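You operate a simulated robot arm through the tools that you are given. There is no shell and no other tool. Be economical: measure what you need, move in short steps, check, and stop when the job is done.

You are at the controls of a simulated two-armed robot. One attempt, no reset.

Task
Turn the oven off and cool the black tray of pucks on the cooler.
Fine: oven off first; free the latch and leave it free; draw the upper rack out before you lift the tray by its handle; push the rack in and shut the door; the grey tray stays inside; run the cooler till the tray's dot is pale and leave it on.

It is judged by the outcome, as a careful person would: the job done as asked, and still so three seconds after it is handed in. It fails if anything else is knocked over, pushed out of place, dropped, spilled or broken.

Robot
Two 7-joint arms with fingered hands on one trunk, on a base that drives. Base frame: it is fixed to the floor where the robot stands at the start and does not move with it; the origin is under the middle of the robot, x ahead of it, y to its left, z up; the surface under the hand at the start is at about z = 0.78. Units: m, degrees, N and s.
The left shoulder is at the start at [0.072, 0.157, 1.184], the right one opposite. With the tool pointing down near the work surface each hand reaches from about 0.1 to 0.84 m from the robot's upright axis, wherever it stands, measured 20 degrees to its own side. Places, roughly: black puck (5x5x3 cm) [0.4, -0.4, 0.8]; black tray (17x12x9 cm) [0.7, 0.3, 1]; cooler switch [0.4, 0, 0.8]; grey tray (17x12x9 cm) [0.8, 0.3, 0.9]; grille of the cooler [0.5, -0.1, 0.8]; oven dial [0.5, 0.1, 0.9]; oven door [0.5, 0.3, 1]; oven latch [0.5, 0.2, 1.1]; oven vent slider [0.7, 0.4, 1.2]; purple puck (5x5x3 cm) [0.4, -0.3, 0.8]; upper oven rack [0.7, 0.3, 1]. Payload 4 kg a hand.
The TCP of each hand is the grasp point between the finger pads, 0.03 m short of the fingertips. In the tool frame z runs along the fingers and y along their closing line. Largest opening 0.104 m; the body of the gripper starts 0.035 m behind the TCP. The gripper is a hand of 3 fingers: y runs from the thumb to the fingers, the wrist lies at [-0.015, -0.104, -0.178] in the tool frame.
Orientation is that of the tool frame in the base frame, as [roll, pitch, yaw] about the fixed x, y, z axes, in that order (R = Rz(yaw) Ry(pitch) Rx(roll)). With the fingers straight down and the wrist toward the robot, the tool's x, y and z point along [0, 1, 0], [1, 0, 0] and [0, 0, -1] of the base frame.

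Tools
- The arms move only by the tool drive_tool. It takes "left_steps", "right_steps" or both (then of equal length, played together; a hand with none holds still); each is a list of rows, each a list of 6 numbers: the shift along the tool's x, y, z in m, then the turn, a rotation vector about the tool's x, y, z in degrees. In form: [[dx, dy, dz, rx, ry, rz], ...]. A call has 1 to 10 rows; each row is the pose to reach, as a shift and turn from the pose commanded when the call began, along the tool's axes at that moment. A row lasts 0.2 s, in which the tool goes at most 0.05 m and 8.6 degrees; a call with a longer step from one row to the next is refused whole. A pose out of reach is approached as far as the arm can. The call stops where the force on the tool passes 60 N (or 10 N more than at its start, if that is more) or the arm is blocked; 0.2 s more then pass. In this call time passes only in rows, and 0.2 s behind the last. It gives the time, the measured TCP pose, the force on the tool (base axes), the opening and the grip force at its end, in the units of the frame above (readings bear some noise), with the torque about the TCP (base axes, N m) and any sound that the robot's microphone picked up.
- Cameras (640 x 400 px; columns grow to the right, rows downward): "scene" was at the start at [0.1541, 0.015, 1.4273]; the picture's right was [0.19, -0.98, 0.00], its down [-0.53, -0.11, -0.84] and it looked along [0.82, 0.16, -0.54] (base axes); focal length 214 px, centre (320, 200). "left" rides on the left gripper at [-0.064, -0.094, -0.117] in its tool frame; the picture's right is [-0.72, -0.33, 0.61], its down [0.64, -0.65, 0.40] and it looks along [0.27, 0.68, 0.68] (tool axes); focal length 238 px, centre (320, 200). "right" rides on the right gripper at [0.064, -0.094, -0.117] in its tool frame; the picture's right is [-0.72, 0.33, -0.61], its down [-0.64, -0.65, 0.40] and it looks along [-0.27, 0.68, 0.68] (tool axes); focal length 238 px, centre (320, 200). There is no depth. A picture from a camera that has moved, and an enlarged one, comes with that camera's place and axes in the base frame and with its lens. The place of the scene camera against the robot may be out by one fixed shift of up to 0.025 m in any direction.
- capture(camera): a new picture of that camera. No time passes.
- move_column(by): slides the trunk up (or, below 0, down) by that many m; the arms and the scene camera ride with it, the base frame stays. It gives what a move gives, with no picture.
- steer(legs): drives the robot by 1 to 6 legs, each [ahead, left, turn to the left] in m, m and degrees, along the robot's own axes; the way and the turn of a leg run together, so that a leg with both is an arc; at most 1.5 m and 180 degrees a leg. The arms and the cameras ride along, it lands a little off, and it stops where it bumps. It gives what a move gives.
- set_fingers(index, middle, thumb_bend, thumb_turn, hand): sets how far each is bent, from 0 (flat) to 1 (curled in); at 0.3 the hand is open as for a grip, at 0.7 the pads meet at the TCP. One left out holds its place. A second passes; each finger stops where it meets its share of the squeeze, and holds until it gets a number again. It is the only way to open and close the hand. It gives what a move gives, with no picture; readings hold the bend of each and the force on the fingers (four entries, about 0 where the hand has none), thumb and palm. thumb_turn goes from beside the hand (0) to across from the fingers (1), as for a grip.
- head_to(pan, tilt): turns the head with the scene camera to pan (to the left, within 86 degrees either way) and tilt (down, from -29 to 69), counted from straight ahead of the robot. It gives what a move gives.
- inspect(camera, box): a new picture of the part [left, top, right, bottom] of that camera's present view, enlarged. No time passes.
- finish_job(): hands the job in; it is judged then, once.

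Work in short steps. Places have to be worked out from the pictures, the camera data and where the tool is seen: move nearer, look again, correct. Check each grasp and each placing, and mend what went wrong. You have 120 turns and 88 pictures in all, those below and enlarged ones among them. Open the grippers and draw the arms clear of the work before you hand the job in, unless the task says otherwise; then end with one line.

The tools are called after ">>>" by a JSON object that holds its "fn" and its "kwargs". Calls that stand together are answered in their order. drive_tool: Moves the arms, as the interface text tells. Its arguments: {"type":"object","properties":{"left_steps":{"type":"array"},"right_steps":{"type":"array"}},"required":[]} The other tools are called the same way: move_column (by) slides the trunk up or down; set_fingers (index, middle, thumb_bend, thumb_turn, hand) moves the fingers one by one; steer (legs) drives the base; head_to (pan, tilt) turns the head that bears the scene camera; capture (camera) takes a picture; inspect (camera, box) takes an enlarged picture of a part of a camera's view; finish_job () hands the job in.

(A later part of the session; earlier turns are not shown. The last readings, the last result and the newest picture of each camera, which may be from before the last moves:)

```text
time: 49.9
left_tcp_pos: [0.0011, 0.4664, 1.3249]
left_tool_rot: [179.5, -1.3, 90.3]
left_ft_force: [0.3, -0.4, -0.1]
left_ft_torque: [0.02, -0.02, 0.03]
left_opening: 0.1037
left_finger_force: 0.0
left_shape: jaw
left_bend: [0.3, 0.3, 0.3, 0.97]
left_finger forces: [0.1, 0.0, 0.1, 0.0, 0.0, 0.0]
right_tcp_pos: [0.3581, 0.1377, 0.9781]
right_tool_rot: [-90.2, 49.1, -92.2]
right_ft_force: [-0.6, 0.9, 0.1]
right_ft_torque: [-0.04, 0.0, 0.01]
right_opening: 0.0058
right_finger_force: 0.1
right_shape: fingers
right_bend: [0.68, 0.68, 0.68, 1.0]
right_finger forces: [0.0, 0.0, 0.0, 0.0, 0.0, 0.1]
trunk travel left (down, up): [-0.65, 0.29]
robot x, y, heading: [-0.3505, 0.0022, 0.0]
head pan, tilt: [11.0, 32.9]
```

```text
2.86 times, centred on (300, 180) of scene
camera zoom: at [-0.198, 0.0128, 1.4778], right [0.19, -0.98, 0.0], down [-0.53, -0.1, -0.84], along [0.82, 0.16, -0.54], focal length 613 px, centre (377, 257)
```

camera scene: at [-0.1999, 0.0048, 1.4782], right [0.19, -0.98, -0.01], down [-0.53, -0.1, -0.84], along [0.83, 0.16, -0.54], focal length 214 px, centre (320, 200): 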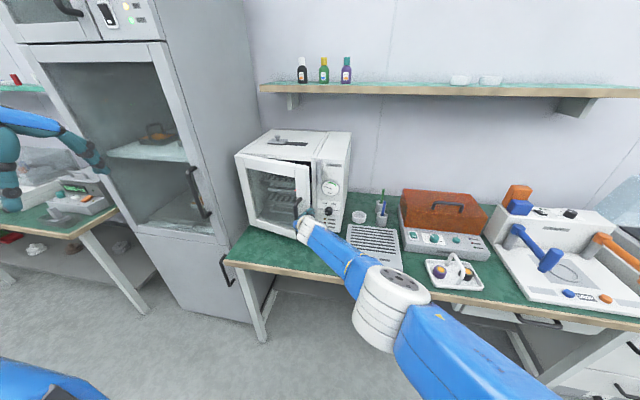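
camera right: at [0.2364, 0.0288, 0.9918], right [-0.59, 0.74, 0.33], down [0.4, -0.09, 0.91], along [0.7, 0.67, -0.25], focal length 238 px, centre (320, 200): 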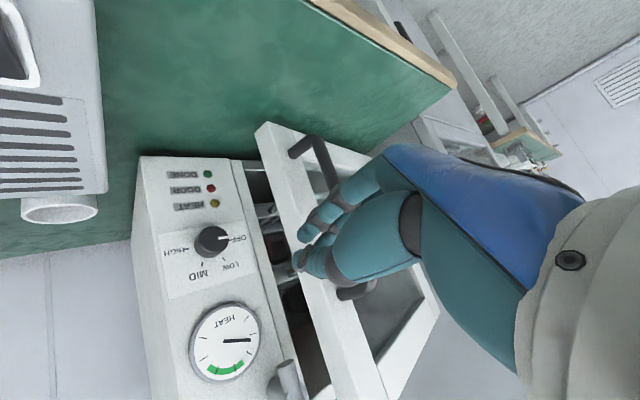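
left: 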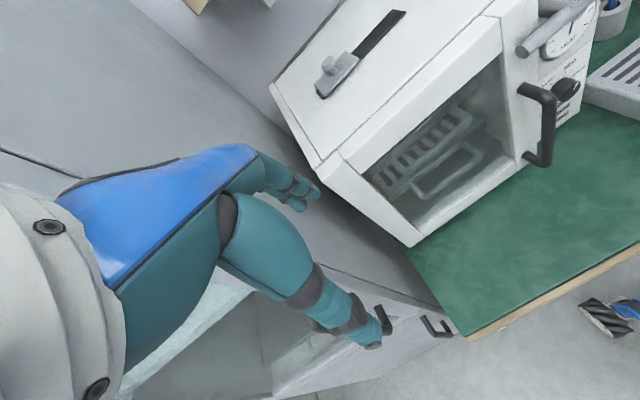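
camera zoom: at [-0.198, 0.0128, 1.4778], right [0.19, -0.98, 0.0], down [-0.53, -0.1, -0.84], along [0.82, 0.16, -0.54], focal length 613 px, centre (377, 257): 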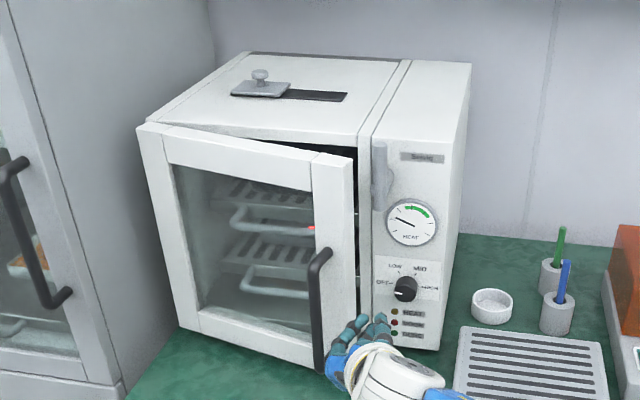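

I'll yaw the hand about 60° left so the fingertips can hook behind the door's inner face from the right, then pull.

>>> {"fn": "drive_tool", "kwargs": {"right_steps": [[0.001, -0.01, 0.0, -5.6, -4.9, 0], [0.002, -0.018, 0.0, -11.2, -9.8, 0], [0.003, -0.018, 0.01, -16.8, -14.6, 0], [0.004, -0.018, 0.02, -22.5, -19.5, 0], [0.005, -0.018, 0.035, -28, -24.4, 0], [0.006, -0.018, 0.05, -33.7, -29.2, 0], [0.0065, -0.018, 0.065, -39.4, -34.1, 0], [0.0065, -0.018, 0.082, -45, -39, 0]]}}

>>> {"fn": "capture", "kwargs": {"camera": "right"}}

>>> {"fn": "inspect", "kwargs": {"camera": "scene", "box": [220, 110, 380, 250]}}

```text
time: 51.7
left_tcp_pos: [0.0042, 0.4721, 1.3219]
left_tool_rot: [179.7, -1.0, 90.2]
left_ft_force: [-0.3, 0.3, -0.1]
left_ft_torque: [0.0, -0.01, 0.03]
left_opening: 0.1036
left_finger_force: 0.0
left_shape: jaw
left_bend: [0.3, 0.3, 0.3, 0.97]
left_finger forces: [0.0, 0.0, 0.1, 0.1, 0.1, 0.1]
right_tcp_pos: [0.3947, 0.1222, 0.9991]
right_tool_rot: [-90.7, 49.3, -37.3]
right_ft_force: [0.6, -0.7, 0.7]
right_ft_torque: [0.0, 0.0, 0.02]
right_opening: 0.0058
right_finger_force: 0.1
right_shape: fingers
right_bend: [0.68, 0.68, 0.68, 1.0]
right_finger forces: [0.0, 0.1, 0.0, 0.0, 0.0, 0.0]
right hand out of reach, approached as far as the arm can: row 7, 8
trunk travel left (down, up): [-0.65, 0.29]
robot x, y, heading: [-0.3468, 0.0024, 0.5]
head pan, tilt: [11.0, 32.9]
```

```text
38 pictures are left
camera right: at [0.4161, -0.0391, 1.0131], right [-0.94, -0.06, 0.34], down [0.31, 0.28, 0.91], along [-0.15, 0.96, -0.25], focal length 238 px, centre (320, 200)
```

right: 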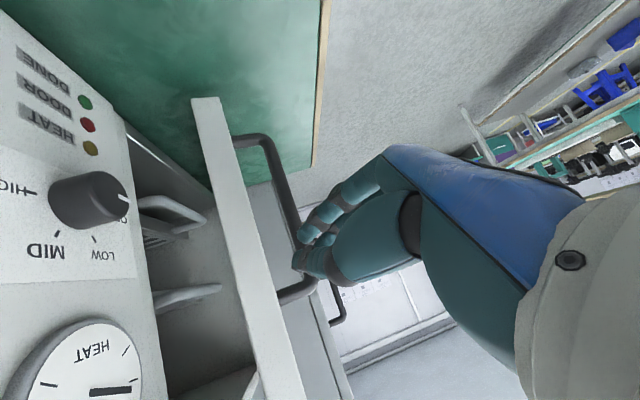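

```text
2.86 times, centred on (300, 180) of scene
camera zoom: at [-0.1933, 0.0177, 1.4772], right [0.19, -0.98, 0.0], down [-0.53, -0.11, -0.84], along [0.82, 0.16, -0.55], focal length 613 px, centre (377, 257)
```

zoom: 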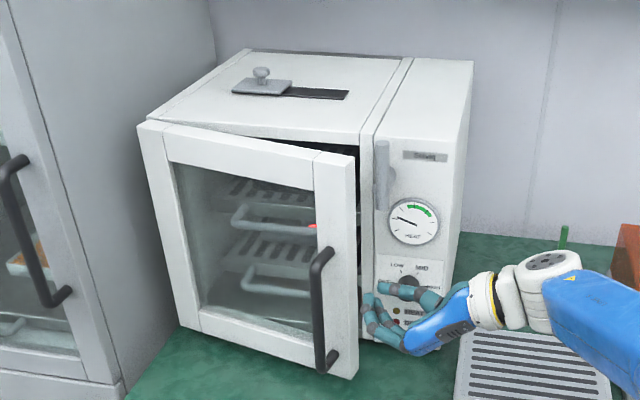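

Clear view: door end face spans x≈0.44–0.486 at y≈0.21, gap to the oven front up to 0.54. I drive the base forward 9 cm to put the fingertips level with the gap.

>>> {"fn": "steer", "kwargs": {"legs": [[0.09, 0, 0]]}}

>>> {"fn": "capture", "kwargs": {"camera": "right"}}

```text
time: 52.8
left_tcp_pos: [0.0864, 0.471, 1.3246]
left_tool_rot: [179.4, -1.1, 90.3]
left_ft_force: [-0.3, -0.2, 0.2]
left_ft_torque: [-0.02, 0.0, -0.04]
left_opening: 0.1037
left_finger_force: 0.2
left_shape: jaw
left_bend: [0.3, 0.3, 0.3, 0.97]
left_finger forces: [0.0, 0.1, 0.1, 0.1, 0.1, 0.1]
right_tcp_pos: [0.4794, 0.1223, 1.0048]
right_tool_rot: [-90.1, 48.9, -36.8]
right_ft_force: [0.1, 0.0, 0.3]
right_ft_torque: [-0.01, 0.0, -0.03]
right_opening: 0.006
right_finger_force: 0.0
right_shape: fingers
right_bend: [0.68, 0.68, 0.68, 1.0]
right_finger forces: [0.0, 0.0, 0.1, 0.0, 0.0, 0.1]
trunk travel left (down, up): [-0.65, 0.29]
robot x, y, heading: [-0.2607, -0.0006, 0.0]
head pan, tilt: [11.0, 32.9]
```

```text
36 pictures are left
camera right: at [0.5001, -0.0398, 1.0185], right [-0.94, -0.06, 0.33], down [0.3, 0.28, 0.91], along [-0.15, 0.96, -0.25], focal length 238 px, centre (320, 200)
```

right: 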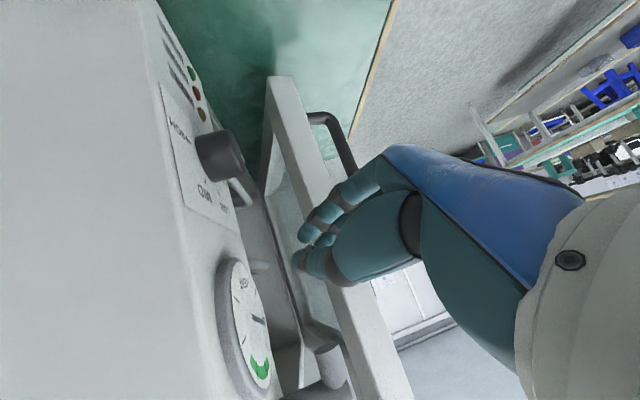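

Fingertips are at the gap. I slide in behind the door, then draw it open along its arc.

>>> {"fn": "drive_tool", "kwargs": {"right_steps": [[-0.0046, 0.0053, 0.026, 0, 0, 0], [-0.0113, 0.0129, 0.0496, 0, 0, 0], [-0.0189, 0.0216, 0.0685, 0, 0, 0], [-0.0454, 0.0519, 0.0421, 0, 0, 0], [-0.0703, 0.0806, 0.0262, 0, 0, 0], [-0.0973, 0.1115, 0.0142, 0, 0, 0], [-0.1248, 0.1432, 0.0202, 0, 0, 0]]}}

>>> {"fn": "capture", "kwargs": {"camera": "scene"}}

```text
time: 54.0
left_tcp_pos: [0.0857, 0.4585, 1.3283]
left_tool_rot: [179.3, -1.5, 90.0]
left_ft_force: [0.3, -0.1, 0.1]
left_ft_torque: [-0.04, 0.01, 0.0]
left_opening: 0.104
left_finger_force: 0.0
left_shape: jaw
left_bend: [0.3, 0.3, 0.3, 0.97]
left_finger forces: [0.0, 0.0, 0.1, 0.0, 0.0, 0.0]
right_tcp_pos: [0.4333, 0.1766, 0.9998]
right_tool_rot: [-90.7, 48.3, -39.2]
right_ft_force: [-15.7, -54.6, -1.0]
right_ft_torque: [-0.04, -0.08, 0.22]
right_opening: 0.0
right_finger_force: 29.0
right_shape: fingers
right_bend: [0.71, 0.73, 0.67, 1.0]
right_finger forces: [23.0, 36.0, 0.0, 0.0, 0.1, 0.1]
right hand out of reach, approached as far as the arm can: row 1, 2, 3
trunk travel left (down, up): [-0.65, 0.29]
robot x, y, heading: [-0.2616, -0.0012, -0.1]
head pan, tilt: [11.0, 32.9]
stopped in row 5 (right hand): the force on the tool passed its limit at 61 N (the readings are from after the stop); the commanded pose is now the measured one
```

```text
35 pictures are left
camera scene: at [-0.1118, -0.0055, 1.4782], right [0.19, -0.98, -0.01], down [-0.53, -0.09, -0.84], along [0.83, 0.17, -0.54], focal length 214 px, centre (320, 200)
```

scene: 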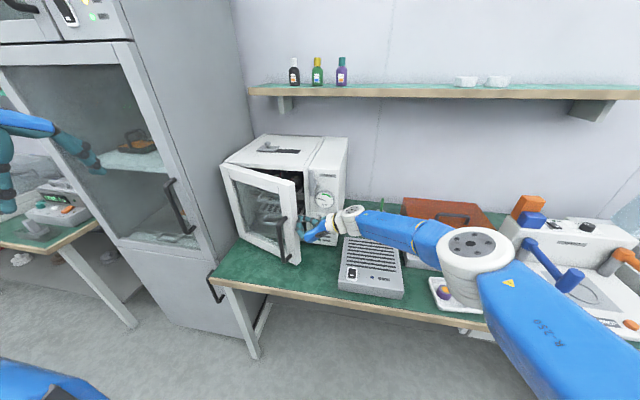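

The door opened further (~35°) but the fingers slipped to its end face. I back off right and look.

>>> {"fn": "drive_tool", "kwargs": {"right_steps": [[0.012, -0.013, -0.02, 0, 0, 0], [0.016, -0.018, -0.028, 0, 0, 0]]}}

>>> {"fn": "capture", "kwargs": {"camera": "right"}}

```text
time: 54.6
left_tcp_pos: [0.0897, 0.4713, 1.3233]
left_tool_rot: [179.5, -0.9, 90.1]
left_ft_force: [-0.9, 0.6, -1.3]
left_ft_torque: [-0.01, 0.0, -0.03]
left_opening: 0.1037
left_finger_force: 0.1
left_shape: jaw
left_bend: [0.3, 0.3, 0.3, 0.97]
left_finger forces: [0.1, 0.0, 0.0, 0.1, 0.0, 0.0]
right_tcp_pos: [0.4337, 0.1633, 0.9983]
right_tool_rot: [-90.9, 48.6, -38.1]
right_ft_force: [-0.9, -3.3, 0.9]
right_ft_torque: [0.02, 0.01, 0.03]
right_opening: 0.0056
right_finger_force: 2.3
right_shape: fingers
right_bend: [0.68, 0.71, 0.68, 1.0]
right_finger forces: [0.0, 3.7, 0.1, 0.0, 0.0, 0.0]
trunk travel left (down, up): [-0.65, 0.29]
robot x, y, heading: [-0.2581, -0.0016, -0.1]
head pan, tilt: [11.0, 32.9]
```

```text
34 pictures are left
camera right: at [0.451, 0.0002, 1.0138], right [-0.94, -0.04, 0.33], down [0.31, 0.29, 0.91], along [-0.14, 0.96, -0.26], focal length 238 px, centre (320, 200)
```

right: 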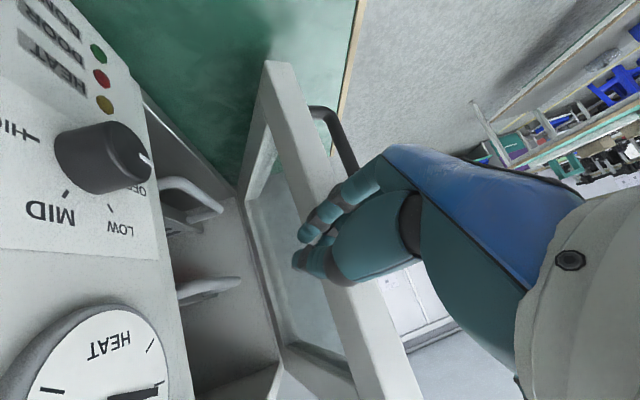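

Inner door corner is at about x≈0.445, y≈0.22; fingertips at x≈0.452. I use the base: forward 3.5 cm, left 7 cm to hook behind, then back and left to swing the door.

>>> {"fn": "steer", "kwargs": {"legs": [[0.035, -0.01, 0], [0.0, 0.08, 0], [-0.06, 0.06, 0], [-0.03, 0.08, 0]]}}

>>> {"fn": "capture", "kwargs": {"camera": "scene"}}

```text
time: 57.5
left_tcp_pos: [0.0411, 0.6537, 1.3311]
left_tool_rot: [179.6, -2.4, 89.8]
left_ft_force: [-0.5, 0.0, 0.1]
left_ft_torque: [-0.02, 0.0, -0.03]
left_opening: 0.104
left_finger_force: 0.0
left_shape: jaw
left_bend: [0.3, 0.3, 0.3, 0.98]
left_finger forces: [0.0, 0.0, 0.0, 0.1, 0.0, 0.0]
right_tcp_pos: [0.3839, 0.3462, 0.9989]
right_tool_rot: [-89.9, 49.4, -38.1]
right_ft_force: [0.6, -2.2, -0.1]
right_ft_torque: [0.05, -0.02, 0.06]
right_opening: 0.0056
right_finger_force: 0.0
right_shape: fingers
right_bend: [0.68, 0.68, 0.68, 1.0]
right_finger forces: [0.0, 0.0, 0.1, 0.0, 0.1, 0.0]
trunk travel left (down, up): [-0.65, 0.29]
robot x, y, heading: [-0.3166, 0.2125, -0.0]
head pan, tilt: [11.0, 32.9]
```

```text
33 pictures are left
camera scene: at [-0.1543, 0.2152, 1.4769], right [0.19, -0.98, -0.01], down [-0.54, -0.1, -0.84], along [0.82, 0.16, -0.55], focal length 214 px, centre (320, 200)
```

scene: 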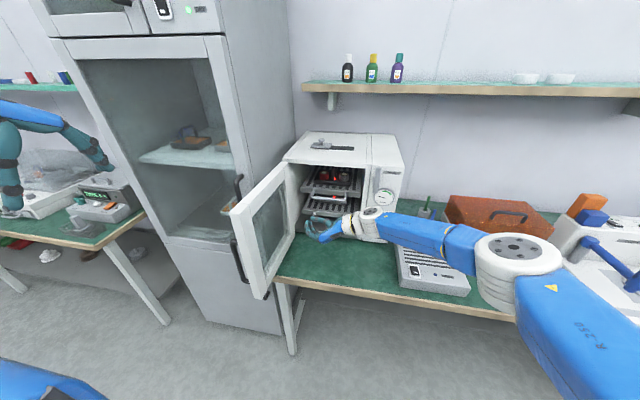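

The door is wide open. Now I look closely at the racks and trays.

>>> {"fn": "inspect", "kwargs": {"camera": "scene", "box": [260, 120, 420, 260]}}

>>> {"fn": "capture", "kwargs": {"camera": "right"}}

```text
2.86 times, centred on (340, 190) of scene
camera zoom: at [-0.1543, 0.2152, 1.4769], right [0.19, -0.98, -0.01], down [-0.54, -0.1, -0.84], along [0.82, 0.16, -0.55], focal length 613 px, centre (263, 229)
```

zoom: 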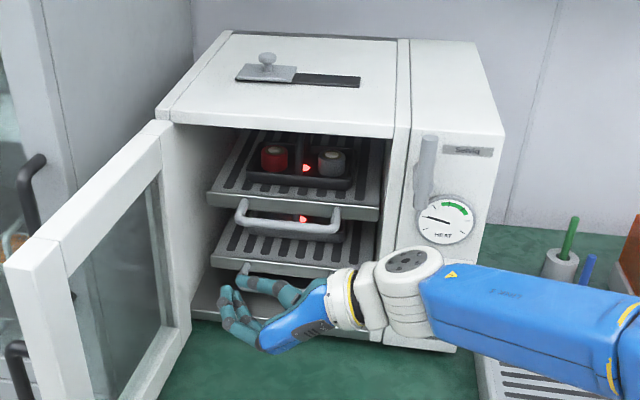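

```text
31 pictures are left
camera right: at [0.4011, 0.1836, 1.0109], right [-0.94, -0.04, 0.33], down [0.31, 0.27, 0.91], along [-0.13, 0.96, -0.24], focal length 238 px, centre (320, 200)
```

right: 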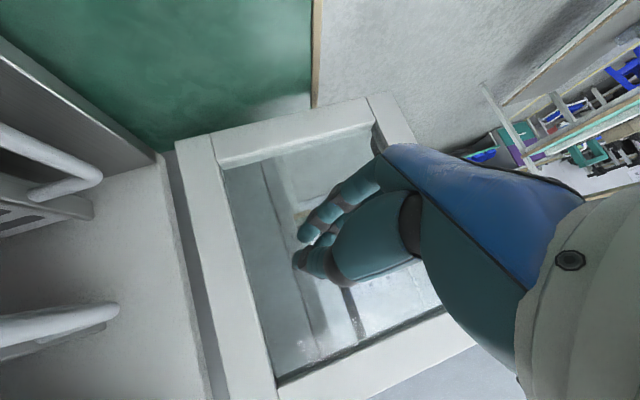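

The upper rack's handle bar is at about x=0.553, y=0.25–0.39, z=0.993. I reorient the right hand to point forward with thumb over, fingers under (as it worked at the dial).

>>> {"fn": "drive_tool", "kwargs": {"right_steps": [[-0.001, 0.001, -0.005, 2.5, 5.4, -5.1], [-0.002, 0.002, -0.01, 5, 10.8, -10.2], [-0.003, 0.003, -0.015, 7.4, 16.2, -15.3], [-0.003, 0.004, -0.018, 9.9, 21.6, -20.4], [-0.004, 0.004, -0.02, 12.4, 27, -25.4], [-0.004, 0.005, -0.022, 14.9, 32.4, -30.5], [-0.005, 0.006, -0.024, 17.3, 37.8, -35.6], [-0.005, 0.006, -0.026, 19.8, 43.2, -40.7], [-0.006, 0.007, -0.027, 22.3, 48.6, -45.8]]}}

>>> {"fn": "set_fingers", "kwargs": {"hand": "right", "index": 0.4, "middle": 0.4, "thumb_bend": 0.4}}

>>> {"fn": "capture", "kwargs": {"camera": "scene"}}

>>> {"fn": "capture", "kwargs": {"camera": "right"}}

```text
time: 59.4
left_tcp_pos: [0.0355, 0.6359, 1.3389]
left_tool_rot: [179.3, -3.3, 89.8]
left_ft_force: [-0.2, -0.6, -0.6]
left_ft_torque: [0.07, -0.02, -0.02]
left_opening: 0.1039
left_finger_force: 0.1
left_shape: jaw
left_bend: [0.3, 0.3, 0.3, 0.98]
left_finger forces: [0.0, 0.0, 0.1, 0.0, 0.0, 0.1]
right_tcp_pos: [0.4037, 0.254, 1.0359]
right_tool_rot: [-90.8, 9.8, -94.1]
right_ft_force: [0.4, 0.1, -0.2]
right_ft_torque: [0.0, 0.01, 0.01]
right_opening: 0.0058
right_finger_force: 0.1
right_shape: fingers
right_bend: [0.68, 0.68, 0.68, 1.0]
right_finger forces: [0.0, 0.0, 0.0, 0.1, 0.1, 0.0]
trunk travel left (down, up): [-0.65, 0.29]
robot x, y, heading: [-0.3125, 0.2105, -0.2]
head pan, tilt: [11.0, 32.9]
stopped in row 9 (right hand): the arm was blocked; the commanded pose is now the measured one
```

```text
time: 60.4
left_tcp_pos: [0.0349, 0.6533, 1.3336]
left_tool_rot: [179.3, -2.5, 89.8]
left_ft_force: [-0.2, 0.7, 0.4]
left_ft_torque: [0.01, 0.0, -0.02]
left_opening: 0.1037
left_finger_force: 0.1
left_shape: jaw
left_bend: [0.3, 0.3, 0.3, 0.98]
left_finger forces: [0.0, 0.0, 0.1, 0.0, 0.0, 0.0]
right_tcp_pos: [0.4028, 0.2689, 1.0364]
right_tool_rot: [-90.6, 9.1, -93.9]
right_ft_force: [-0.4, 1.2, 0.1]
right_ft_torque: [-0.02, 0.0, -0.02]
right_opening: 0.0772
right_finger_force: 0.1
right_shape: fingers
right_bend: [0.4, 0.4, 0.4, 0.99]
right_finger forces: [0.0, 0.0, 0.0, 0.1, 0.0, 0.1]
trunk travel left (down, up): [-0.65, 0.29]
robot x, y, heading: [-0.3113, 0.2075, -0.2]
head pan, tilt: [11.0, 32.9]
```

```text
30 pictures are left
camera scene: at [-0.159, 0.2227, 1.4772], right [0.19, -0.98, 0.0], down [-0.53, -0.1, -0.84], along [0.82, 0.16, -0.54], focal length 214 px, centre (320, 200)
```

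scene: 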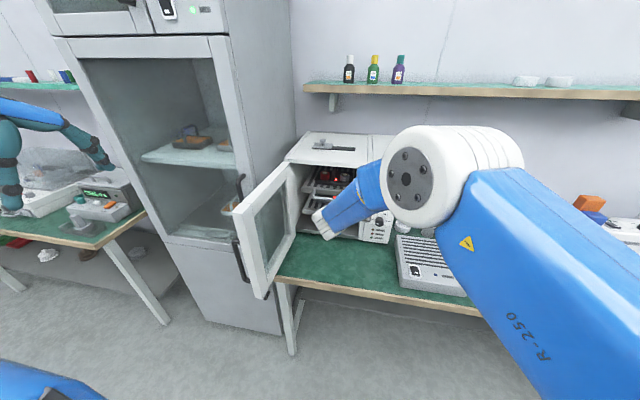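

```text
29 pictures are left
camera right: at [0.2822, 0.1979, 1.1202], right [-0.56, 0.8, -0.2], down [0.45, 0.5, 0.74], along [0.69, 0.33, -0.64], focal length 238 px, centre (320, 200)
```

right: 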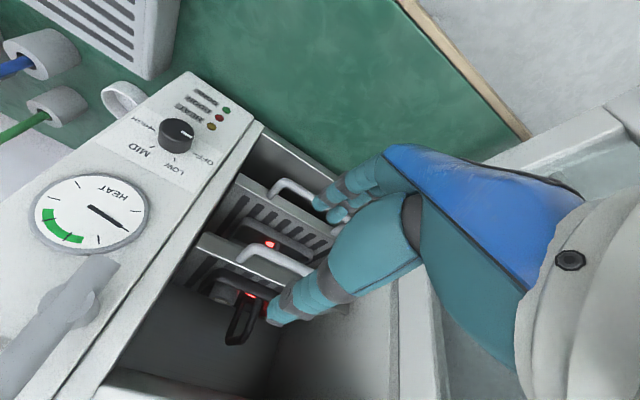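

The hand is nearly right. I shift the base left 4 cm and ahead 6 cm and lower the hand 3.5 cm to the rack handle's height.

>>> {"fn": "drive_tool", "kwargs": {"right_steps": [[0.003, 0.018, 0, 0, -2, 0], [0.006, 0.036, 0, -0.6, -3.9, 0]]}}

>>> {"fn": "steer", "kwargs": {"legs": [[0.06, 0.04, 0]]}}

>>> {"fn": "capture", "kwargs": {"camera": "right"}}

```text
time: 61.0
left_tcp_pos: [0.0363, 0.6422, 1.3358]
left_tool_rot: [179.2, -3.0, 89.6]
left_ft_force: [0.7, -0.6, 1.1]
left_ft_torque: [0.03, 0.02, 0.01]
left_opening: 0.1038
left_finger_force: 0.1
left_shape: jaw
left_bend: [0.3, 0.3, 0.3, 0.98]
left_finger forces: [0.0, 0.0, 0.0, 0.1, 0.1, 0.0]
right_tcp_pos: [0.4012, 0.2632, 1.0]
right_tool_rot: [-90.5, 9.2, -89.5]
right_ft_force: [1.1, 0.7, 1.2]
right_ft_torque: [0.05, 0.03, 0.01]
right_opening: 0.0777
right_finger_force: 0.1
right_shape: fingers
right_bend: [0.4, 0.4, 0.4, 0.99]
right_finger forces: [0.1, 0.0, 0.1, 0.0, 0.0, 0.1]
trunk travel left (down, up): [-0.65, 0.29]
robot x, y, heading: [-0.3117, 0.2055, -0.1]
head pan, tilt: [11.0, 32.9]
```

```text
time: 62.0
left_tcp_pos: [0.0834, 0.6705, 1.3413]
left_tool_rot: [178.8, -3.5, 89.7]
left_ft_force: [0.1, -0.5, 0.6]
left_ft_torque: [0.01, -0.02, 0.0]
left_opening: 0.1039
left_finger_force: 0.1
left_shape: jaw
left_bend: [0.3, 0.3, 0.3, 0.98]
left_finger forces: [0.0, 0.1, 0.0, 0.0, 0.1, 0.0]
right_tcp_pos: [0.453, 0.2926, 1.0065]
right_tool_rot: [-90.1, 9.6, -89.5]
right_ft_force: [-0.9, 0.3, -0.1]
right_ft_torque: [-0.03, 0.02, 0.03]
right_opening: 0.0775
right_finger_force: 0.1
right_shape: fingers
right_bend: [0.4, 0.4, 0.4, 0.99]
right_finger forces: [0.0, 0.0, 0.1, 0.1, 0.0, 0.0]
trunk travel left (down, up): [-0.65, 0.29]
robot x, y, heading: [-0.259, 0.2458, -0.5]
head pan, tilt: [11.0, 32.9]
```

```text
28 pictures are left
camera right: at [0.337, 0.2126, 1.0885], right [-0.62, 0.76, -0.2], down [0.4, 0.53, 0.75], along [0.67, 0.39, -0.63], focal length 238 px, centre (320, 200)
```

right: 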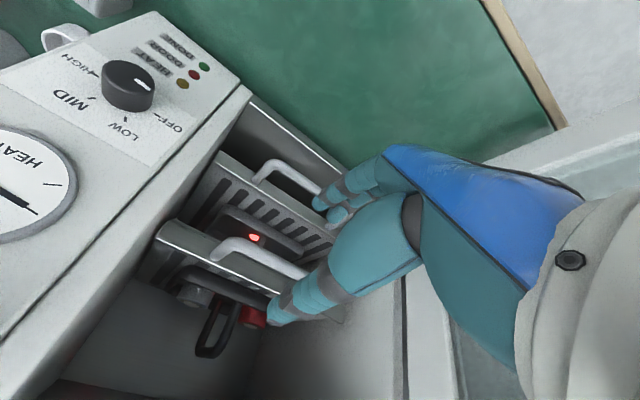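

The handle sits between thumb and fingers. I advance with the arm 9 cm.

>>> {"fn": "drive_tool", "kwargs": {"right_steps": [[0, 0.004, 0.03, 0, 0, 0], [0, 0.008, 0.06, 0, 0, 0], [0, 0.008, 0.09, 0, 0, 0]]}}

>>> {"fn": "capture", "kwargs": {"camera": "right"}}

```text
time: 62.8
left_tcp_pos: [0.0934, 0.6735, 1.3373]
left_tool_rot: [179.3, -3.5, 89.5]
left_ft_force: [0.4, 1.2, 0.1]
left_ft_torque: [-0.01, -0.01, 0.01]
left_opening: 0.1038
left_finger_force: 0.1
left_shape: jaw
left_bend: [0.3, 0.3, 0.3, 0.98]
left_finger forces: [0.0, 0.0, 0.0, 0.1, 0.0, 0.1]
right_tcp_pos: [0.5527, 0.2947, 0.991]
right_tool_rot: [-90.6, 9.5, -89.5]
right_ft_force: [0.3, -1.0, -0.1]
right_ft_torque: [-0.02, 0.02, 0.08]
right_opening: 0.0776
right_finger_force: 0.2
right_shape: fingers
right_bend: [0.4, 0.4, 0.4, 0.99]
right_finger forces: [0.1, 0.0, 0.0, 0.0, 0.1, 0.0]
trunk travel left (down, up): [-0.65, 0.29]
robot x, y, heading: [-0.2511, 0.2473, -0.1]
head pan, tilt: [11.0, 32.9]
```

```text
27 pictures are left
camera right: at [0.436, 0.2152, 1.074], right [-0.62, 0.76, -0.2], down [0.41, 0.53, 0.74], along [0.67, 0.38, -0.64], focal length 238 px, centre (320, 200)
```

right: 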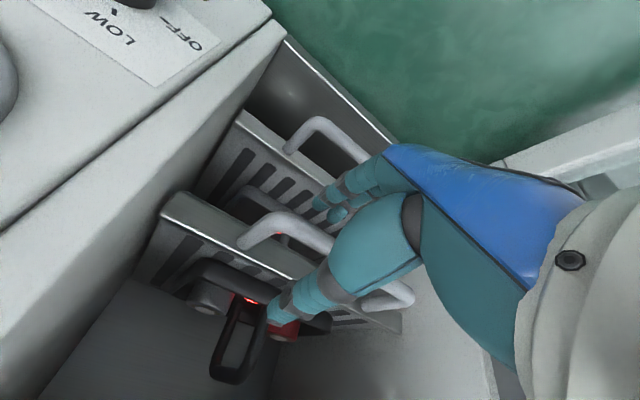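

Handle bar is inside the grip. Close on it.

>>> {"fn": "set_fingers", "kwargs": {"hand": "right", "index": 0.72, "middle": 0.72, "thumb_bend": 0.7}}

>>> {"fn": "steer", "kwargs": {"legs": [[-0.05, 0, 0]]}}

>>> {"fn": "capture", "kwargs": {"camera": "right"}}

```text
time: 63.8
left_tcp_pos: [0.0924, 0.6811, 1.3366]
left_tool_rot: [179.2, -3.1, 89.6]
left_ft_force: [-0.4, 0.2, 0.0]
left_ft_torque: [-0.01, 0.0, 0.0]
left_opening: 0.1037
left_finger_force: 0.0
left_shape: jaw
left_bend: [0.3, 0.3, 0.3, 0.98]
left_finger forces: [0.1, 0.0, 0.1, 0.0, 0.0, 0.0]
right_tcp_pos: [0.5501, 0.3018, 0.9925]
right_tool_rot: [-90.5, 9.1, -89.5]
right_ft_force: [0.4, -1.5, -1.0]
right_ft_torque: [-0.02, 0.02, 0.04]
right_opening: 0.0002
right_finger_force: 0.2
right_shape: fingers
right_bend: [0.72, 0.72, 0.69, 1.0]
right_finger forces: [0.4, 0.1, 0.0, 0.1, 0.0, 0.0]
trunk travel left (down, up): [-0.65, 0.29]
robot x, y, heading: [-0.2587, 0.2444, 0.1]
head pan, tilt: [11.0, 32.9]
```

```text
time: 64.7
left_tcp_pos: [0.0511, 0.6854, 1.3326]
left_tool_rot: [179.7, -3.1, 89.7]
left_ft_force: [-0.5, -0.3, -0.3]
left_ft_torque: [-0.03, 0.02, 0.01]
left_opening: 0.1038
left_finger_force: 0.0
left_shape: jaw
left_bend: [0.3, 0.3, 0.3, 0.98]
left_finger forces: [0.0, 0.1, 0.0, 0.0, 0.0, 0.1]
right_tcp_pos: [0.5055, 0.3039, 0.9857]
right_tool_rot: [-90.9, 9.0, -89.8]
right_ft_force: [0.1, 0.4, 0.0]
right_ft_torque: [-0.01, 0.01, 0.03]
right_opening: 0.0002
right_finger_force: 0.0
right_shape: fingers
right_bend: [0.72, 0.72, 0.7, 1.0]
right_finger forces: [0.1, 0.0, 0.0, 0.0, 0.0, 0.0]
trunk travel left (down, up): [-0.65, 0.29]
robot x, y, heading: [-0.3007, 0.2458, -0.2]
head pan, tilt: [11.0, 32.9]
```

```text
26 pictures are left
camera right: at [0.3906, 0.2253, 1.07], right [-0.62, 0.76, -0.2], down [0.41, 0.53, 0.74], along [0.67, 0.38, -0.64], focal length 238 px, centre (320, 200)
```

right: 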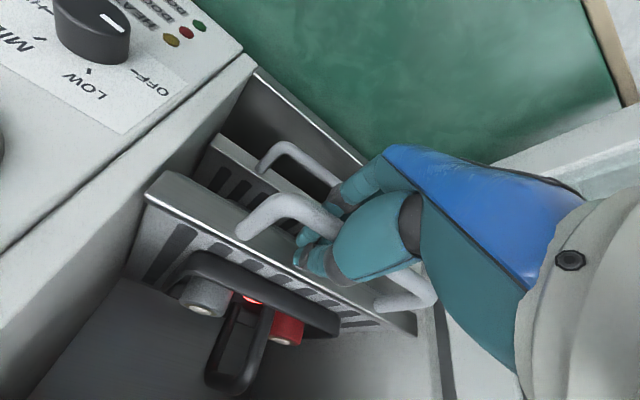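

The rack is sliding out smoothly. I pull another 10 cm with the base.

>>> {"fn": "steer", "kwargs": {"legs": [[-0.1, 0, 0]]}}

>>> {"fn": "capture", "kwargs": {"camera": "right"}}

>>> {"fn": "capture", "kwargs": {"camera": "scene"}}

```text
time: 65.8
left_tcp_pos: [-0.0546, 0.683, 1.3354]
left_tool_rot: [179.4, -3.1, 89.4]
left_ft_force: [-0.1, -0.6, 0.2]
left_ft_torque: [0.0, 0.0, 0.0]
left_opening: 0.1037
left_finger_force: 0.1
left_shape: jaw
left_bend: [0.3, 0.3, 0.3, 0.98]
left_finger forces: [0.0, 0.1, 0.0, 0.0, 0.0, 0.0]
right_tcp_pos: [0.4024, 0.3026, 0.992]
right_tool_rot: [-90.5, 9.2, -89.8]
right_ft_force: [0.9, -0.1, 0.0]
right_ft_torque: [0.01, 0.0, 0.03]
right_opening: 0.0001
right_finger_force: 0.1
right_shape: fingers
right_bend: [0.72, 0.72, 0.7, 1.0]
right_finger forces: [0.0, 0.0, 0.0, 0.0, 0.0, 0.1]
trunk travel left (down, up): [-0.65, 0.29]
robot x, y, heading: [-0.4047, 0.2451, -0.3]
head pan, tilt: [11.0, 32.9]
```

```text
25 pictures are left
camera right: at [0.2873, 0.2231, 1.0746], right [-0.62, 0.76, -0.2], down [0.41, 0.53, 0.74], along [0.67, 0.38, -0.64], focal length 238 px, centre (320, 200)
```

right: 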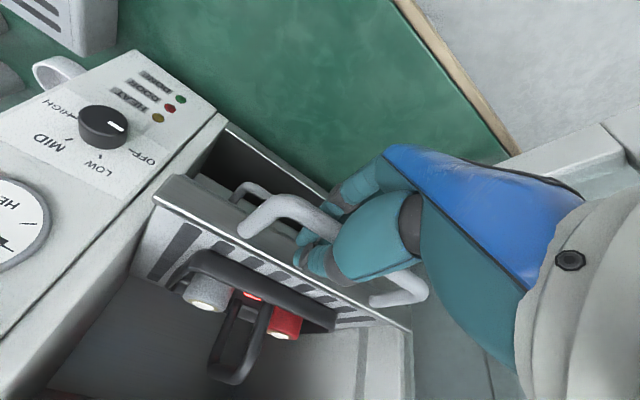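

```text
24 pictures are left
camera scene: at [-0.2446, 0.2611, 1.4767], right [0.19, -0.98, 0.0], down [-0.54, -0.1, -0.84], along [0.82, 0.16, -0.55], focal length 214 px, centre (320, 200)
```

scene: 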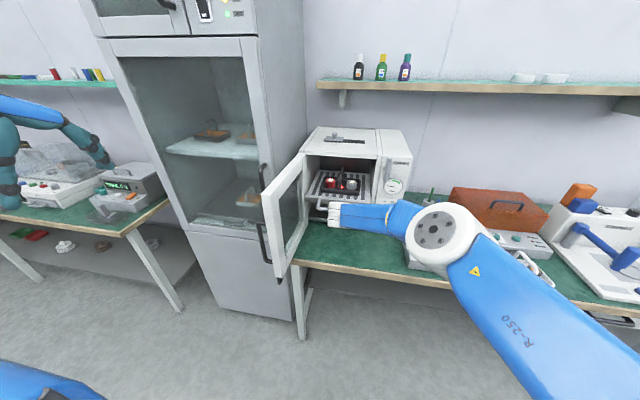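

The rack is out 15 cm with the tray. I zoom in to find the tray's handle.

>>> {"fn": "inspect", "kwargs": {"camera": "scene", "box": [290, 150, 400, 235]}}

```text
4.71 times, centred on (345, 192) of scene
camera zoom: at [-0.2446, 0.2611, 1.4767], right [0.19, -0.98, 0.0], down [-0.54, -0.1, -0.84], along [0.82, 0.16, -0.55], focal length 1009 px, centre (202, 235)
```

zoom: 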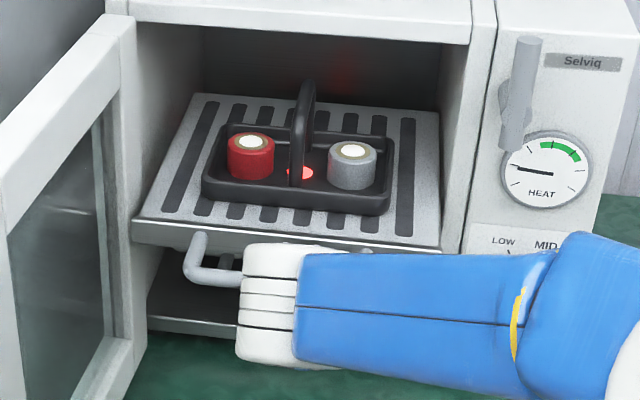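

The tray's arch handle runs front-to-back at y≈0.336, top z≈1.073, x≈0.50–0.60—still partly under the oven roof. I pull the rack gently a bit more with the arm, watching the force.

>>> {"fn": "drive_tool", "kwargs": {"right_steps": [[0, 0, -0.02, 0, 0, 0], [0, 0, -0.04, 0, 0, 0], [0, 0, -0.06, 0, 0, 0]]}}

>>> {"fn": "inspect", "kwargs": {"camera": "scene", "box": [290, 150, 400, 235]}}

```text
time: 66.7
left_tcp_pos: [-0.0626, 0.6801, 1.3381]
left_tool_rot: [179.0, -3.2, 89.5]
left_ft_force: [-0.3, -0.3, 0.3]
left_ft_torque: [0.02, -0.03, -0.05]
left_opening: 0.1036
left_finger_force: 0.2
left_shape: jaw
left_bend: [0.3, 0.3, 0.3, 0.98]
left_finger forces: [0.0, 0.0, 0.1, 0.0, 0.1, 0.0]
right_tcp_pos: [0.337, 0.3005, 0.9959]
right_tool_rot: [-90.2, 9.2, -89.7]
right_ft_force: [1.2, 0.6, -4.3]
right_ft_torque: [0.03, -0.02, -0.01]
right_opening: 0.0
right_finger_force: 1.7
right_shape: fingers
right_bend: [0.72, 0.72, 0.7, 1.0]
right_finger forces: [3.5, 0.1, 0.0, 0.0, 0.1, 0.1]
trunk travel left (down, up): [-0.65, 0.29]
robot x, y, heading: [-0.407, 0.2473, -0.3]
head pan, tilt: [11.0, 32.9]
```

```text
4.71 times, centred on (345, 192) of scene
camera zoom: at [-0.2511, 0.26, 1.4773], right [0.19, -0.98, 0.0], down [-0.53, -0.1, -0.84], along [0.82, 0.16, -0.54], focal length 1009 px, centre (202, 235)
```

zoom: 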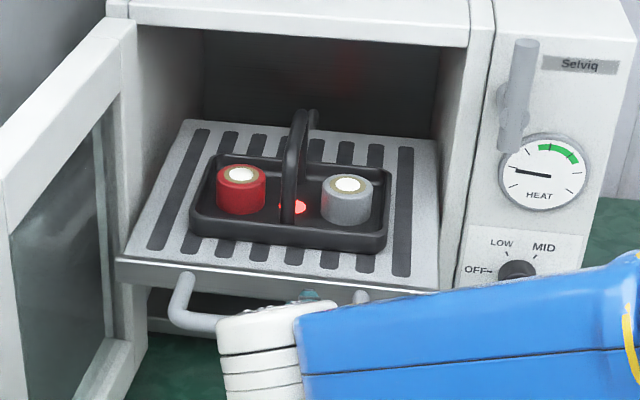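

The rack is out about 21 cm. There's a slight downward load on the fingers, so I lower the hand 1 cm to test whether the rack stands by itself.

>>> {"fn": "drive_tool", "kwargs": {"right_steps": [[0.002, 0.006, 0, 0, 0, 0], [0.003, 0.012, 0, 0, 0, 0]]}}

>>> {"fn": "inspect", "kwargs": {"camera": "scene", "box": [290, 150, 400, 235]}}

```text
time: 67.2
left_tcp_pos: [-0.0626, 0.6815, 1.3381]
left_tool_rot: [178.9, -3.0, 89.6]
left_ft_force: [0.5, 0.0, 0.0]
left_ft_torque: [-0.03, -0.01, 0.01]
left_opening: 0.1036
left_finger_force: 0.0
left_shape: jaw
left_bend: [0.3, 0.3, 0.3, 0.98]
left_finger forces: [0.1, 0.1, 0.0, 0.0, 0.0, 0.1]
right_tcp_pos: [0.3381, 0.2994, 0.9851]
right_tool_rot: [-90.0, 9.1, -89.7]
right_ft_force: [0.6, 1.2, 4.1]
right_ft_torque: [-0.03, -0.02, -0.03]
right_opening: 0.0006
right_finger_force: 1.7
right_shape: fingers
right_bend: [0.72, 0.72, 0.68, 1.0]
right_finger forces: [0.0, 0.1, 0.1, 0.1, 3.7, 0.0]
trunk travel left (down, up): [-0.65, 0.29]
robot x, y, heading: [-0.4029, 0.2473, -0.4]
head pan, tilt: [11.0, 32.9]
```

```text
4.71 times, centred on (345, 192) of scene
camera zoom: at [-0.2518, 0.2613, 1.4775], right [0.19, -0.98, 0.0], down [-0.53, -0.1, -0.84], along [0.82, 0.16, -0.54], focal length 1009 px, centre (202, 235)
```

zoom: 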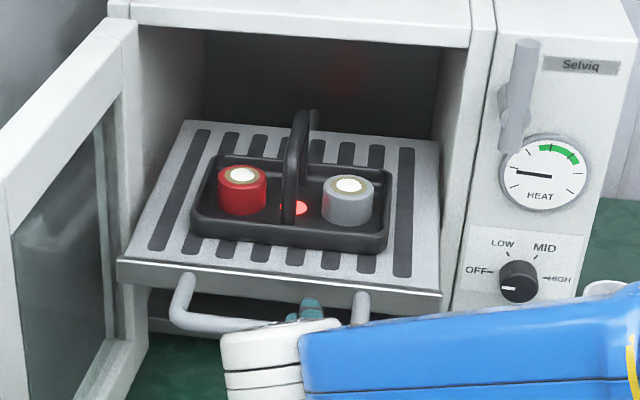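

The rack stands firmly on its slides. I release the handle and reverse the base, then turn the hand to point down with its closing line along y.

>>> {"fn": "set_fingers", "kwargs": {"hand": "right", "index": 0.35, "middle": 0.35, "thumb_bend": 0.35}}

>>> {"fn": "steer", "kwargs": {"legs": [[-0.1, 0, 0]]}}

>>> {"fn": "drive_tool", "kwargs": {"right_steps": [[0, -0.02, 0, -4.8, 4.8, 4.8], [0, -0.045, 0, -9.6, 9.6, 9.6], [0, -0.07, 0, -14.4, 14.4, 14.4], [0, -0.095, 0, -19.2, 19.2, 19.2], [0, -0.12, 0, -24, 24, 24], [0, -0.145, 0, -28.8, 28.8, 28.8], [0, -0.17, 0, -33.6, 33.6, 33.6], [0, -0.19, 0, -38.4, 38.4, 38.4], [0, -0.21, 0, -43.2, 43.2, 43.2], [0, -0.22, 0, -48, 48, 48]]}}

```text
time: 68.2
left_tcp_pos: [-0.0611, 0.683, 1.3372]
left_tool_rot: [179.1, -3.0, 89.5]
left_ft_force: [0.1, 0.2, -0.3]
left_ft_torque: [-0.02, 0.0, -0.03]
left_opening: 0.1037
left_finger_force: 0.0
left_shape: jaw
left_bend: [0.3, 0.3, 0.3, 0.98]
left_finger forces: [0.0, 0.1, 0.1, 0.0, 0.0, 0.1]
right_tcp_pos: [0.3388, 0.299, 0.9831]
right_tool_rot: [-90.2, 9.1, -89.8]
right_ft_force: [0.8, -0.4, 0.4]
right_ft_torque: [0.02, 0.0, -0.01]
right_opening: 0.0902
right_finger_force: 0.1
right_shape: fingers
right_bend: [0.35, 0.35, 0.35, 0.98]
right_finger forces: [0.0, 0.1, 0.0, 0.0, 0.1, 0.0]
trunk travel left (down, up): [-0.65, 0.29]
robot x, y, heading: [-0.4062, 0.2447, -0.4]
head pan, tilt: [11.0, 32.9]
```

```text
time: 69.4
left_tcp_pos: [-0.1553, 0.6829, 1.3366]
left_tool_rot: [179.4, -3.2, 89.5]
left_ft_force: [0.6, 0.8, -1.2]
left_ft_torque: [0.0, 0.01, -0.01]
left_opening: 0.1039
left_finger_force: 0.0
left_shape: jaw
left_bend: [0.3, 0.3, 0.3, 0.98]
left_finger forces: [0.1, 0.0, 0.0, 0.0, 0.0, 0.0]
right_tcp_pos: [0.2419, 0.2992, 0.9803]
right_tool_rot: [-90.4, 9.1, -89.7]
right_ft_force: [0.2, -0.3, -0.3]
right_ft_torque: [0.0, 0.0, -0.01]
right_opening: 0.0901
right_finger_force: 0.2
right_shape: fingers
right_bend: [0.35, 0.35, 0.35, 0.98]
right_finger forces: [0.1, 0.1, 0.0, 0.0, 0.0, 0.0]
trunk travel left (down, up): [-0.65, 0.29]
robot x, y, heading: [-0.5047, 0.2479, -0.4]
head pan, tilt: [11.0, 32.9]
```

```text
time: 71.6
left_tcp_pos: [-0.1648, 0.6794, 1.3394]
left_tool_rot: [178.9, -3.4, 89.6]
left_ft_force: [0.4, 0.8, 1.0]
left_ft_torque: [0.03, 0.0, 0.03]
left_opening: 0.1037
left_finger_force: 0.1
left_shape: jaw
left_bend: [0.3, 0.3, 0.3, 0.98]
left_finger forces: [0.0, 0.0, 0.1, 0.1, 0.1, 0.0]
right_tcp_pos: [0.2239, 0.26, 1.1954]
right_tool_rot: [-163.5, 19.9, -157.0]
right_ft_force: [0.2, -0.1, -0.1]
right_ft_torque: [-0.03, 0.01, -0.01]
right_opening: 0.0901
right_finger_force: 0.0
right_shape: fingers
right_bend: [0.35, 0.35, 0.35, 0.98]
right_finger forces: [0.0, 0.0, 0.0, 0.0, 0.0, 0.1]
right hand out of reach, approached as far as the arm can: row 9, 10
trunk travel left (down, up): [-0.65, 0.29]
robot x, y, heading: [-0.5076, 0.2482, -0.4]
head pan, tilt: [11.0, 32.9]
```

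I finish turning the hand down while raising it, then drive forward-left.

>>> {"fn": "drive_tool", "kwargs": {"right_steps": [[-0.007, -0.005, -0.018, -3, 5.7, 4.9], [-0.014, -0.01, -0.036, -6, 11.4, 9.9], [-0.02, -0.016, -0.054, -9.1, 17, 14.8], [-0.027, -0.021, -0.072, -12.1, 22.7, 19.7]]}}

>>> {"fn": "steer", "kwargs": {"legs": [[0.2, 0.08, 0]]}}

>>> {"fn": "capture", "kwargs": {"camera": "right"}}

>>> {"fn": "capture", "kwargs": {"camera": "scene"}}

```text
time: 72.6
left_tcp_pos: [-0.1656, 0.6802, 1.3392]
left_tool_rot: [178.9, -3.2, 89.5]
left_ft_force: [-0.3, -0.5, -0.4]
left_ft_torque: [-0.01, -0.03, 0.02]
left_opening: 0.1037
left_finger_force: 0.1
left_shape: jaw
left_bend: [0.3, 0.3, 0.3, 0.98]
left_finger forces: [0.0, 0.0, 0.0, 0.0, 0.1, 0.0]
right_tcp_pos: [0.1766, 0.2413, 1.2611]
right_tool_rot: [-179.8, 0.0, -179.7]
right_ft_force: [1.0, -0.9, 0.3]
right_ft_torque: [0.04, 0.01, -0.01]
right_opening: 0.0906
right_finger_force: 0.0
right_shape: fingers
right_bend: [0.35, 0.35, 0.35, 0.98]
right_finger forces: [0.1, 0.0, 0.1, 0.0, 0.1, 0.0]
right hand out of reach, approached as far as the arm can: row 1, 2, 3, 4
trunk travel left (down, up): [-0.65, 0.29]
robot x, y, heading: [-0.508, 0.2464, -0.3]
head pan, tilt: [11.0, 32.9]
```

```text
time: 74.3
left_tcp_pos: [0.0356, 0.7577, 1.3405]
left_tool_rot: [178.8, -3.4, 89.4]
left_ft_force: [0.6, 0.1, 0.4]
left_ft_torque: [0.04, 0.0, -0.03]
left_opening: 0.1041
left_finger_force: 0.0
left_shape: jaw
left_bend: [0.3, 0.3, 0.3, 0.98]
left_finger forces: [0.0, 0.0, 0.0, 0.1, 0.1, 0.0]
right_tcp_pos: [0.3777, 0.3169, 1.2632]
right_tool_rot: [-179.9, 0.1, 180.0]
right_ft_force: [-0.3, 0.2, 0.2]
right_ft_torque: [0.02, -0.04, -0.02]
right_opening: 0.0906
right_finger_force: 0.0
right_shape: fingers
right_bend: [0.35, 0.35, 0.35, 0.98]
right_finger forces: [0.0, 0.0, 0.0, 0.1, 0.1, 0.0]
trunk travel left (down, up): [-0.65, 0.29]
robot x, y, heading: [-0.3, 0.3248, -0.6]
head pan, tilt: [11.0, 32.9]
```

```text
20 pictures are left
camera right: at [0.3122, 0.2214, 1.379], right [0.72, 0.33, 0.61], down [0.64, -0.65, -0.4], along [0.27, 0.68, -0.68], focal length 238 px, centre (320, 200)
```

right: 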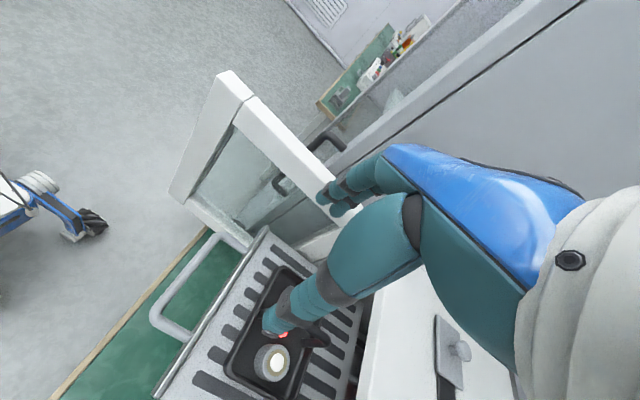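

```text
19 pictures are left
camera scene: at [-0.1516, 0.3378, 1.4779], right [0.18, -0.98, 0.0], down [-0.53, -0.1, -0.84], along [0.83, 0.15, -0.54], focal length 214 px, centre (320, 200)
```

scene: 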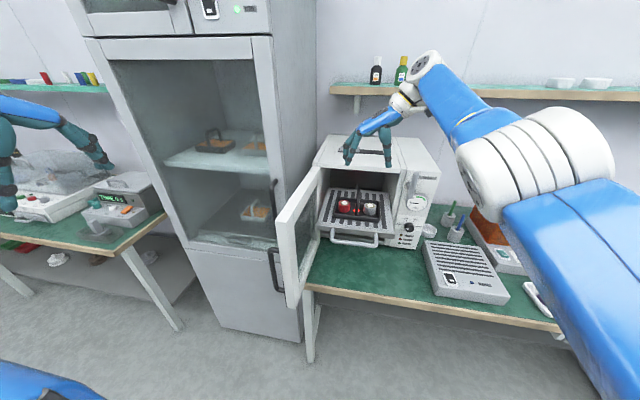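

I zoom to fix the arch handle's position from this nearer viewpoint.

>>> {"fn": "inspect", "kwargs": {"camera": "scene", "box": [320, 170, 400, 250]}}

```text
5.00 times, centred on (360, 210) of scene
camera zoom: at [-0.1516, 0.3378, 1.4779], right [0.18, -0.98, 0.0], down [-0.53, -0.1, -0.84], along [0.83, 0.15, -0.54], focal length 1072 px, centre (120, 150)
```

zoom: 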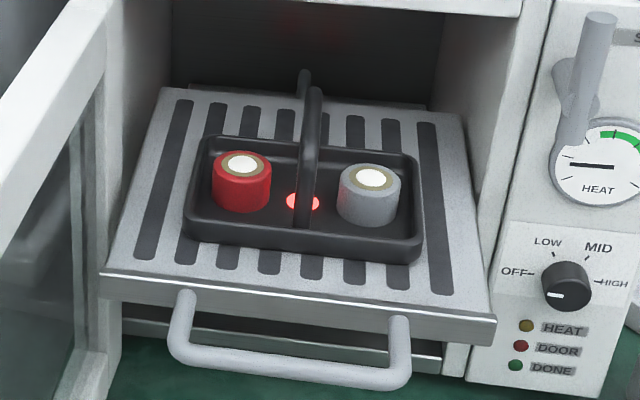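

Arch handle: y≈0.328, x≈0.50, top z≈1.08–1.10; puck tops ≈1.04. I narrow the opening, drive to above it and descend partway to check.

>>> {"fn": "set_fingers", "kwargs": {"hand": "right", "index": 0.48, "middle": 0.48, "thumb_bend": 0.48}}

>>> {"fn": "steer", "kwargs": {"legs": [[0.112, 0.011, 0]]}}

>>> {"fn": "drive_tool", "kwargs": {"right_steps": [[0, 0, 0.04, 0, 0, 0], [0, 0, 0.08, 0, 0, 0], [0, 0, 0.115, 0, 0, 0]]}}

>>> {"fn": "capture", "kwargs": {"camera": "right"}}

```text
time: 75.3
left_tcp_pos: [0.0395, 0.7569, 1.3385]
left_tool_rot: [179.0, -3.3, 89.5]
left_ft_force: [0.9, 0.2, -0.8]
left_ft_torque: [0.0, 0.03, 0.03]
left_opening: 0.1037
left_finger_force: 0.2
left_shape: jaw
left_bend: [0.3, 0.3, 0.3, 0.98]
left_finger forces: [0.0, 0.0, 0.1, 0.0, 0.0, 0.0]
right_tcp_pos: [0.3826, 0.3163, 1.2605]
right_tool_rot: [-179.9, -0.1, -180.0]
right_ft_force: [-0.4, 0.7, -1.0]
right_ft_torque: [-0.01, 0.01, -0.03]
right_opening: 0.058
right_finger_force: 0.1
right_shape: fingers
right_bend: [0.48, 0.48, 0.48, 1.0]
right_finger forces: [0.0, 0.0, 0.0, 0.0, 0.0, 0.0]
trunk travel left (down, up): [-0.65, 0.29]
robot x, y, heading: [-0.3033, 0.3229, -0.5]
head pan, tilt: [11.0, 32.9]
```

```text
time: 76.5
left_tcp_pos: [0.1451, 0.7639, 1.3412]
left_tool_rot: [178.8, -3.6, 89.4]
left_ft_force: [-0.3, 1.0, -0.7]
left_ft_torque: [-0.02, -0.02, -0.01]
left_opening: 0.1038
left_finger_force: 0.1
left_shape: jaw
left_bend: [0.3, 0.3, 0.3, 0.98]
left_finger forces: [0.0, 0.0, 0.0, 0.0, 0.1, 0.0]
right_tcp_pos: [0.4889, 0.3245, 1.2633]
right_tool_rot: [180.0, 0.2, 180.0]
right_ft_force: [-0.5, -0.7, 0.0]
right_ft_torque: [0.01, -0.05, -0.03]
right_opening: 0.0574
right_finger_force: 0.1
right_shape: fingers
right_bend: [0.48, 0.48, 0.48, 1.0]
right_finger forces: [0.1, 0.0, 0.1, 0.1, 0.0, 0.1]
trunk travel left (down, up): [-0.65, 0.29]
robot x, y, heading: [-0.1933, 0.3333, -0.3]
head pan, tilt: [11.0, 32.9]
```

```text
time: 77.3
left_tcp_pos: [0.1523, 0.7651, 1.3391]
left_tool_rot: [179.0, -3.5, 89.4]
left_ft_force: [-0.7, 0.4, -0.7]
left_ft_torque: [-0.01, 0.02, 0.0]
left_opening: 0.1037
left_finger_force: 0.1
left_shape: jaw
left_bend: [0.3, 0.3, 0.3, 0.98]
left_finger forces: [0.0, 0.0, 0.1, 0.0, 0.0, 0.1]
right_tcp_pos: [0.5159, 0.329, 1.1465]
right_tool_rot: [180.0, -0.2, -179.9]
right_ft_force: [0.7, 0.5, -0.6]
right_ft_torque: [0.02, 0.01, 0.01]
right_opening: 0.0576
right_finger_force: 0.0
right_shape: fingers
right_bend: [0.48, 0.48, 0.48, 1.0]
right_finger forces: [0.0, 0.0, 0.0, 0.0, 0.0, 0.0]
right hand out of reach, approached as far as the arm can: row 1, 2, 3
trunk travel left (down, up): [-0.65, 0.29]
robot x, y, heading: [-0.1929, 0.3378, -0.6]
head pan, tilt: [11.0, 32.9]
```

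```text
17 pictures are left
camera right: at [0.4532, 0.2342, 1.264], right [0.72, 0.33, 0.61], down [0.64, -0.65, -0.41], along [0.27, 0.68, -0.68], focal length 238 px, centre (320, 200)
```

right: 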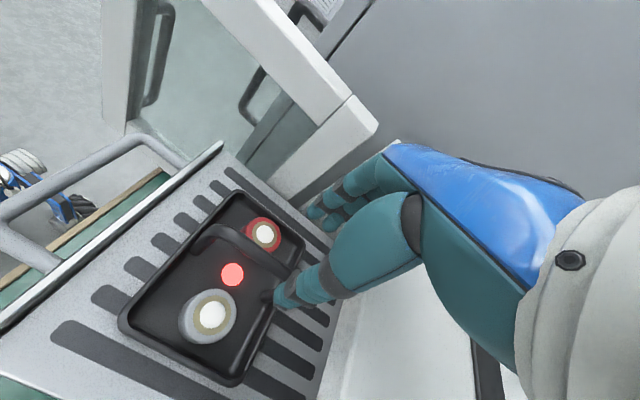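

Pucks give the tray centre at (0.503, 0.3195) and the arch top at z≈1.087. I correct sideways and descend most of the way, then check readings.

>>> {"fn": "drive_tool", "kwargs": {"right_steps": [[0.02, -0.01, 0.0, 0, 0, 0], [0.025, -0.015, 0.03, 0, 0, 0], [0.025, -0.015, 0.05, 0, 0, 0]]}}

```text
time: 78.1
left_tcp_pos: [0.1517, 0.7658, 1.3399]
left_tool_rot: [179.0, -3.4, 89.5]
left_ft_force: [0.5, 0.0, 0.3]
left_ft_torque: [0.0, -0.02, -0.01]
left_opening: 0.104
left_finger_force: 0.0
left_shape: jaw
left_bend: [0.3, 0.3, 0.3, 0.98]
left_finger forces: [0.0, 0.0, 0.0, 0.0, 0.1, 0.0]
right_tcp_pos: [0.5229, 0.3179, 1.0984]
right_tool_rot: [180.0, -0.1, -180.0]
right_ft_force: [-0.3, 1.1, 0.1]
right_ft_torque: [0.03, 0.01, -0.02]
right_opening: 0.0578
right_finger_force: 0.1
right_shape: fingers
right_bend: [0.48, 0.48, 0.48, 1.0]
right_finger forces: [0.0, 0.0, 0.1, 0.1, 0.0, 0.0]
right hand out of reach, approached as far as the arm can: row 1, 2, 3
trunk travel left (down, up): [-0.65, 0.29]
robot x, y, heading: [-0.1882, 0.3343, -0.4]
head pan, tilt: [11.0, 32.9]
```

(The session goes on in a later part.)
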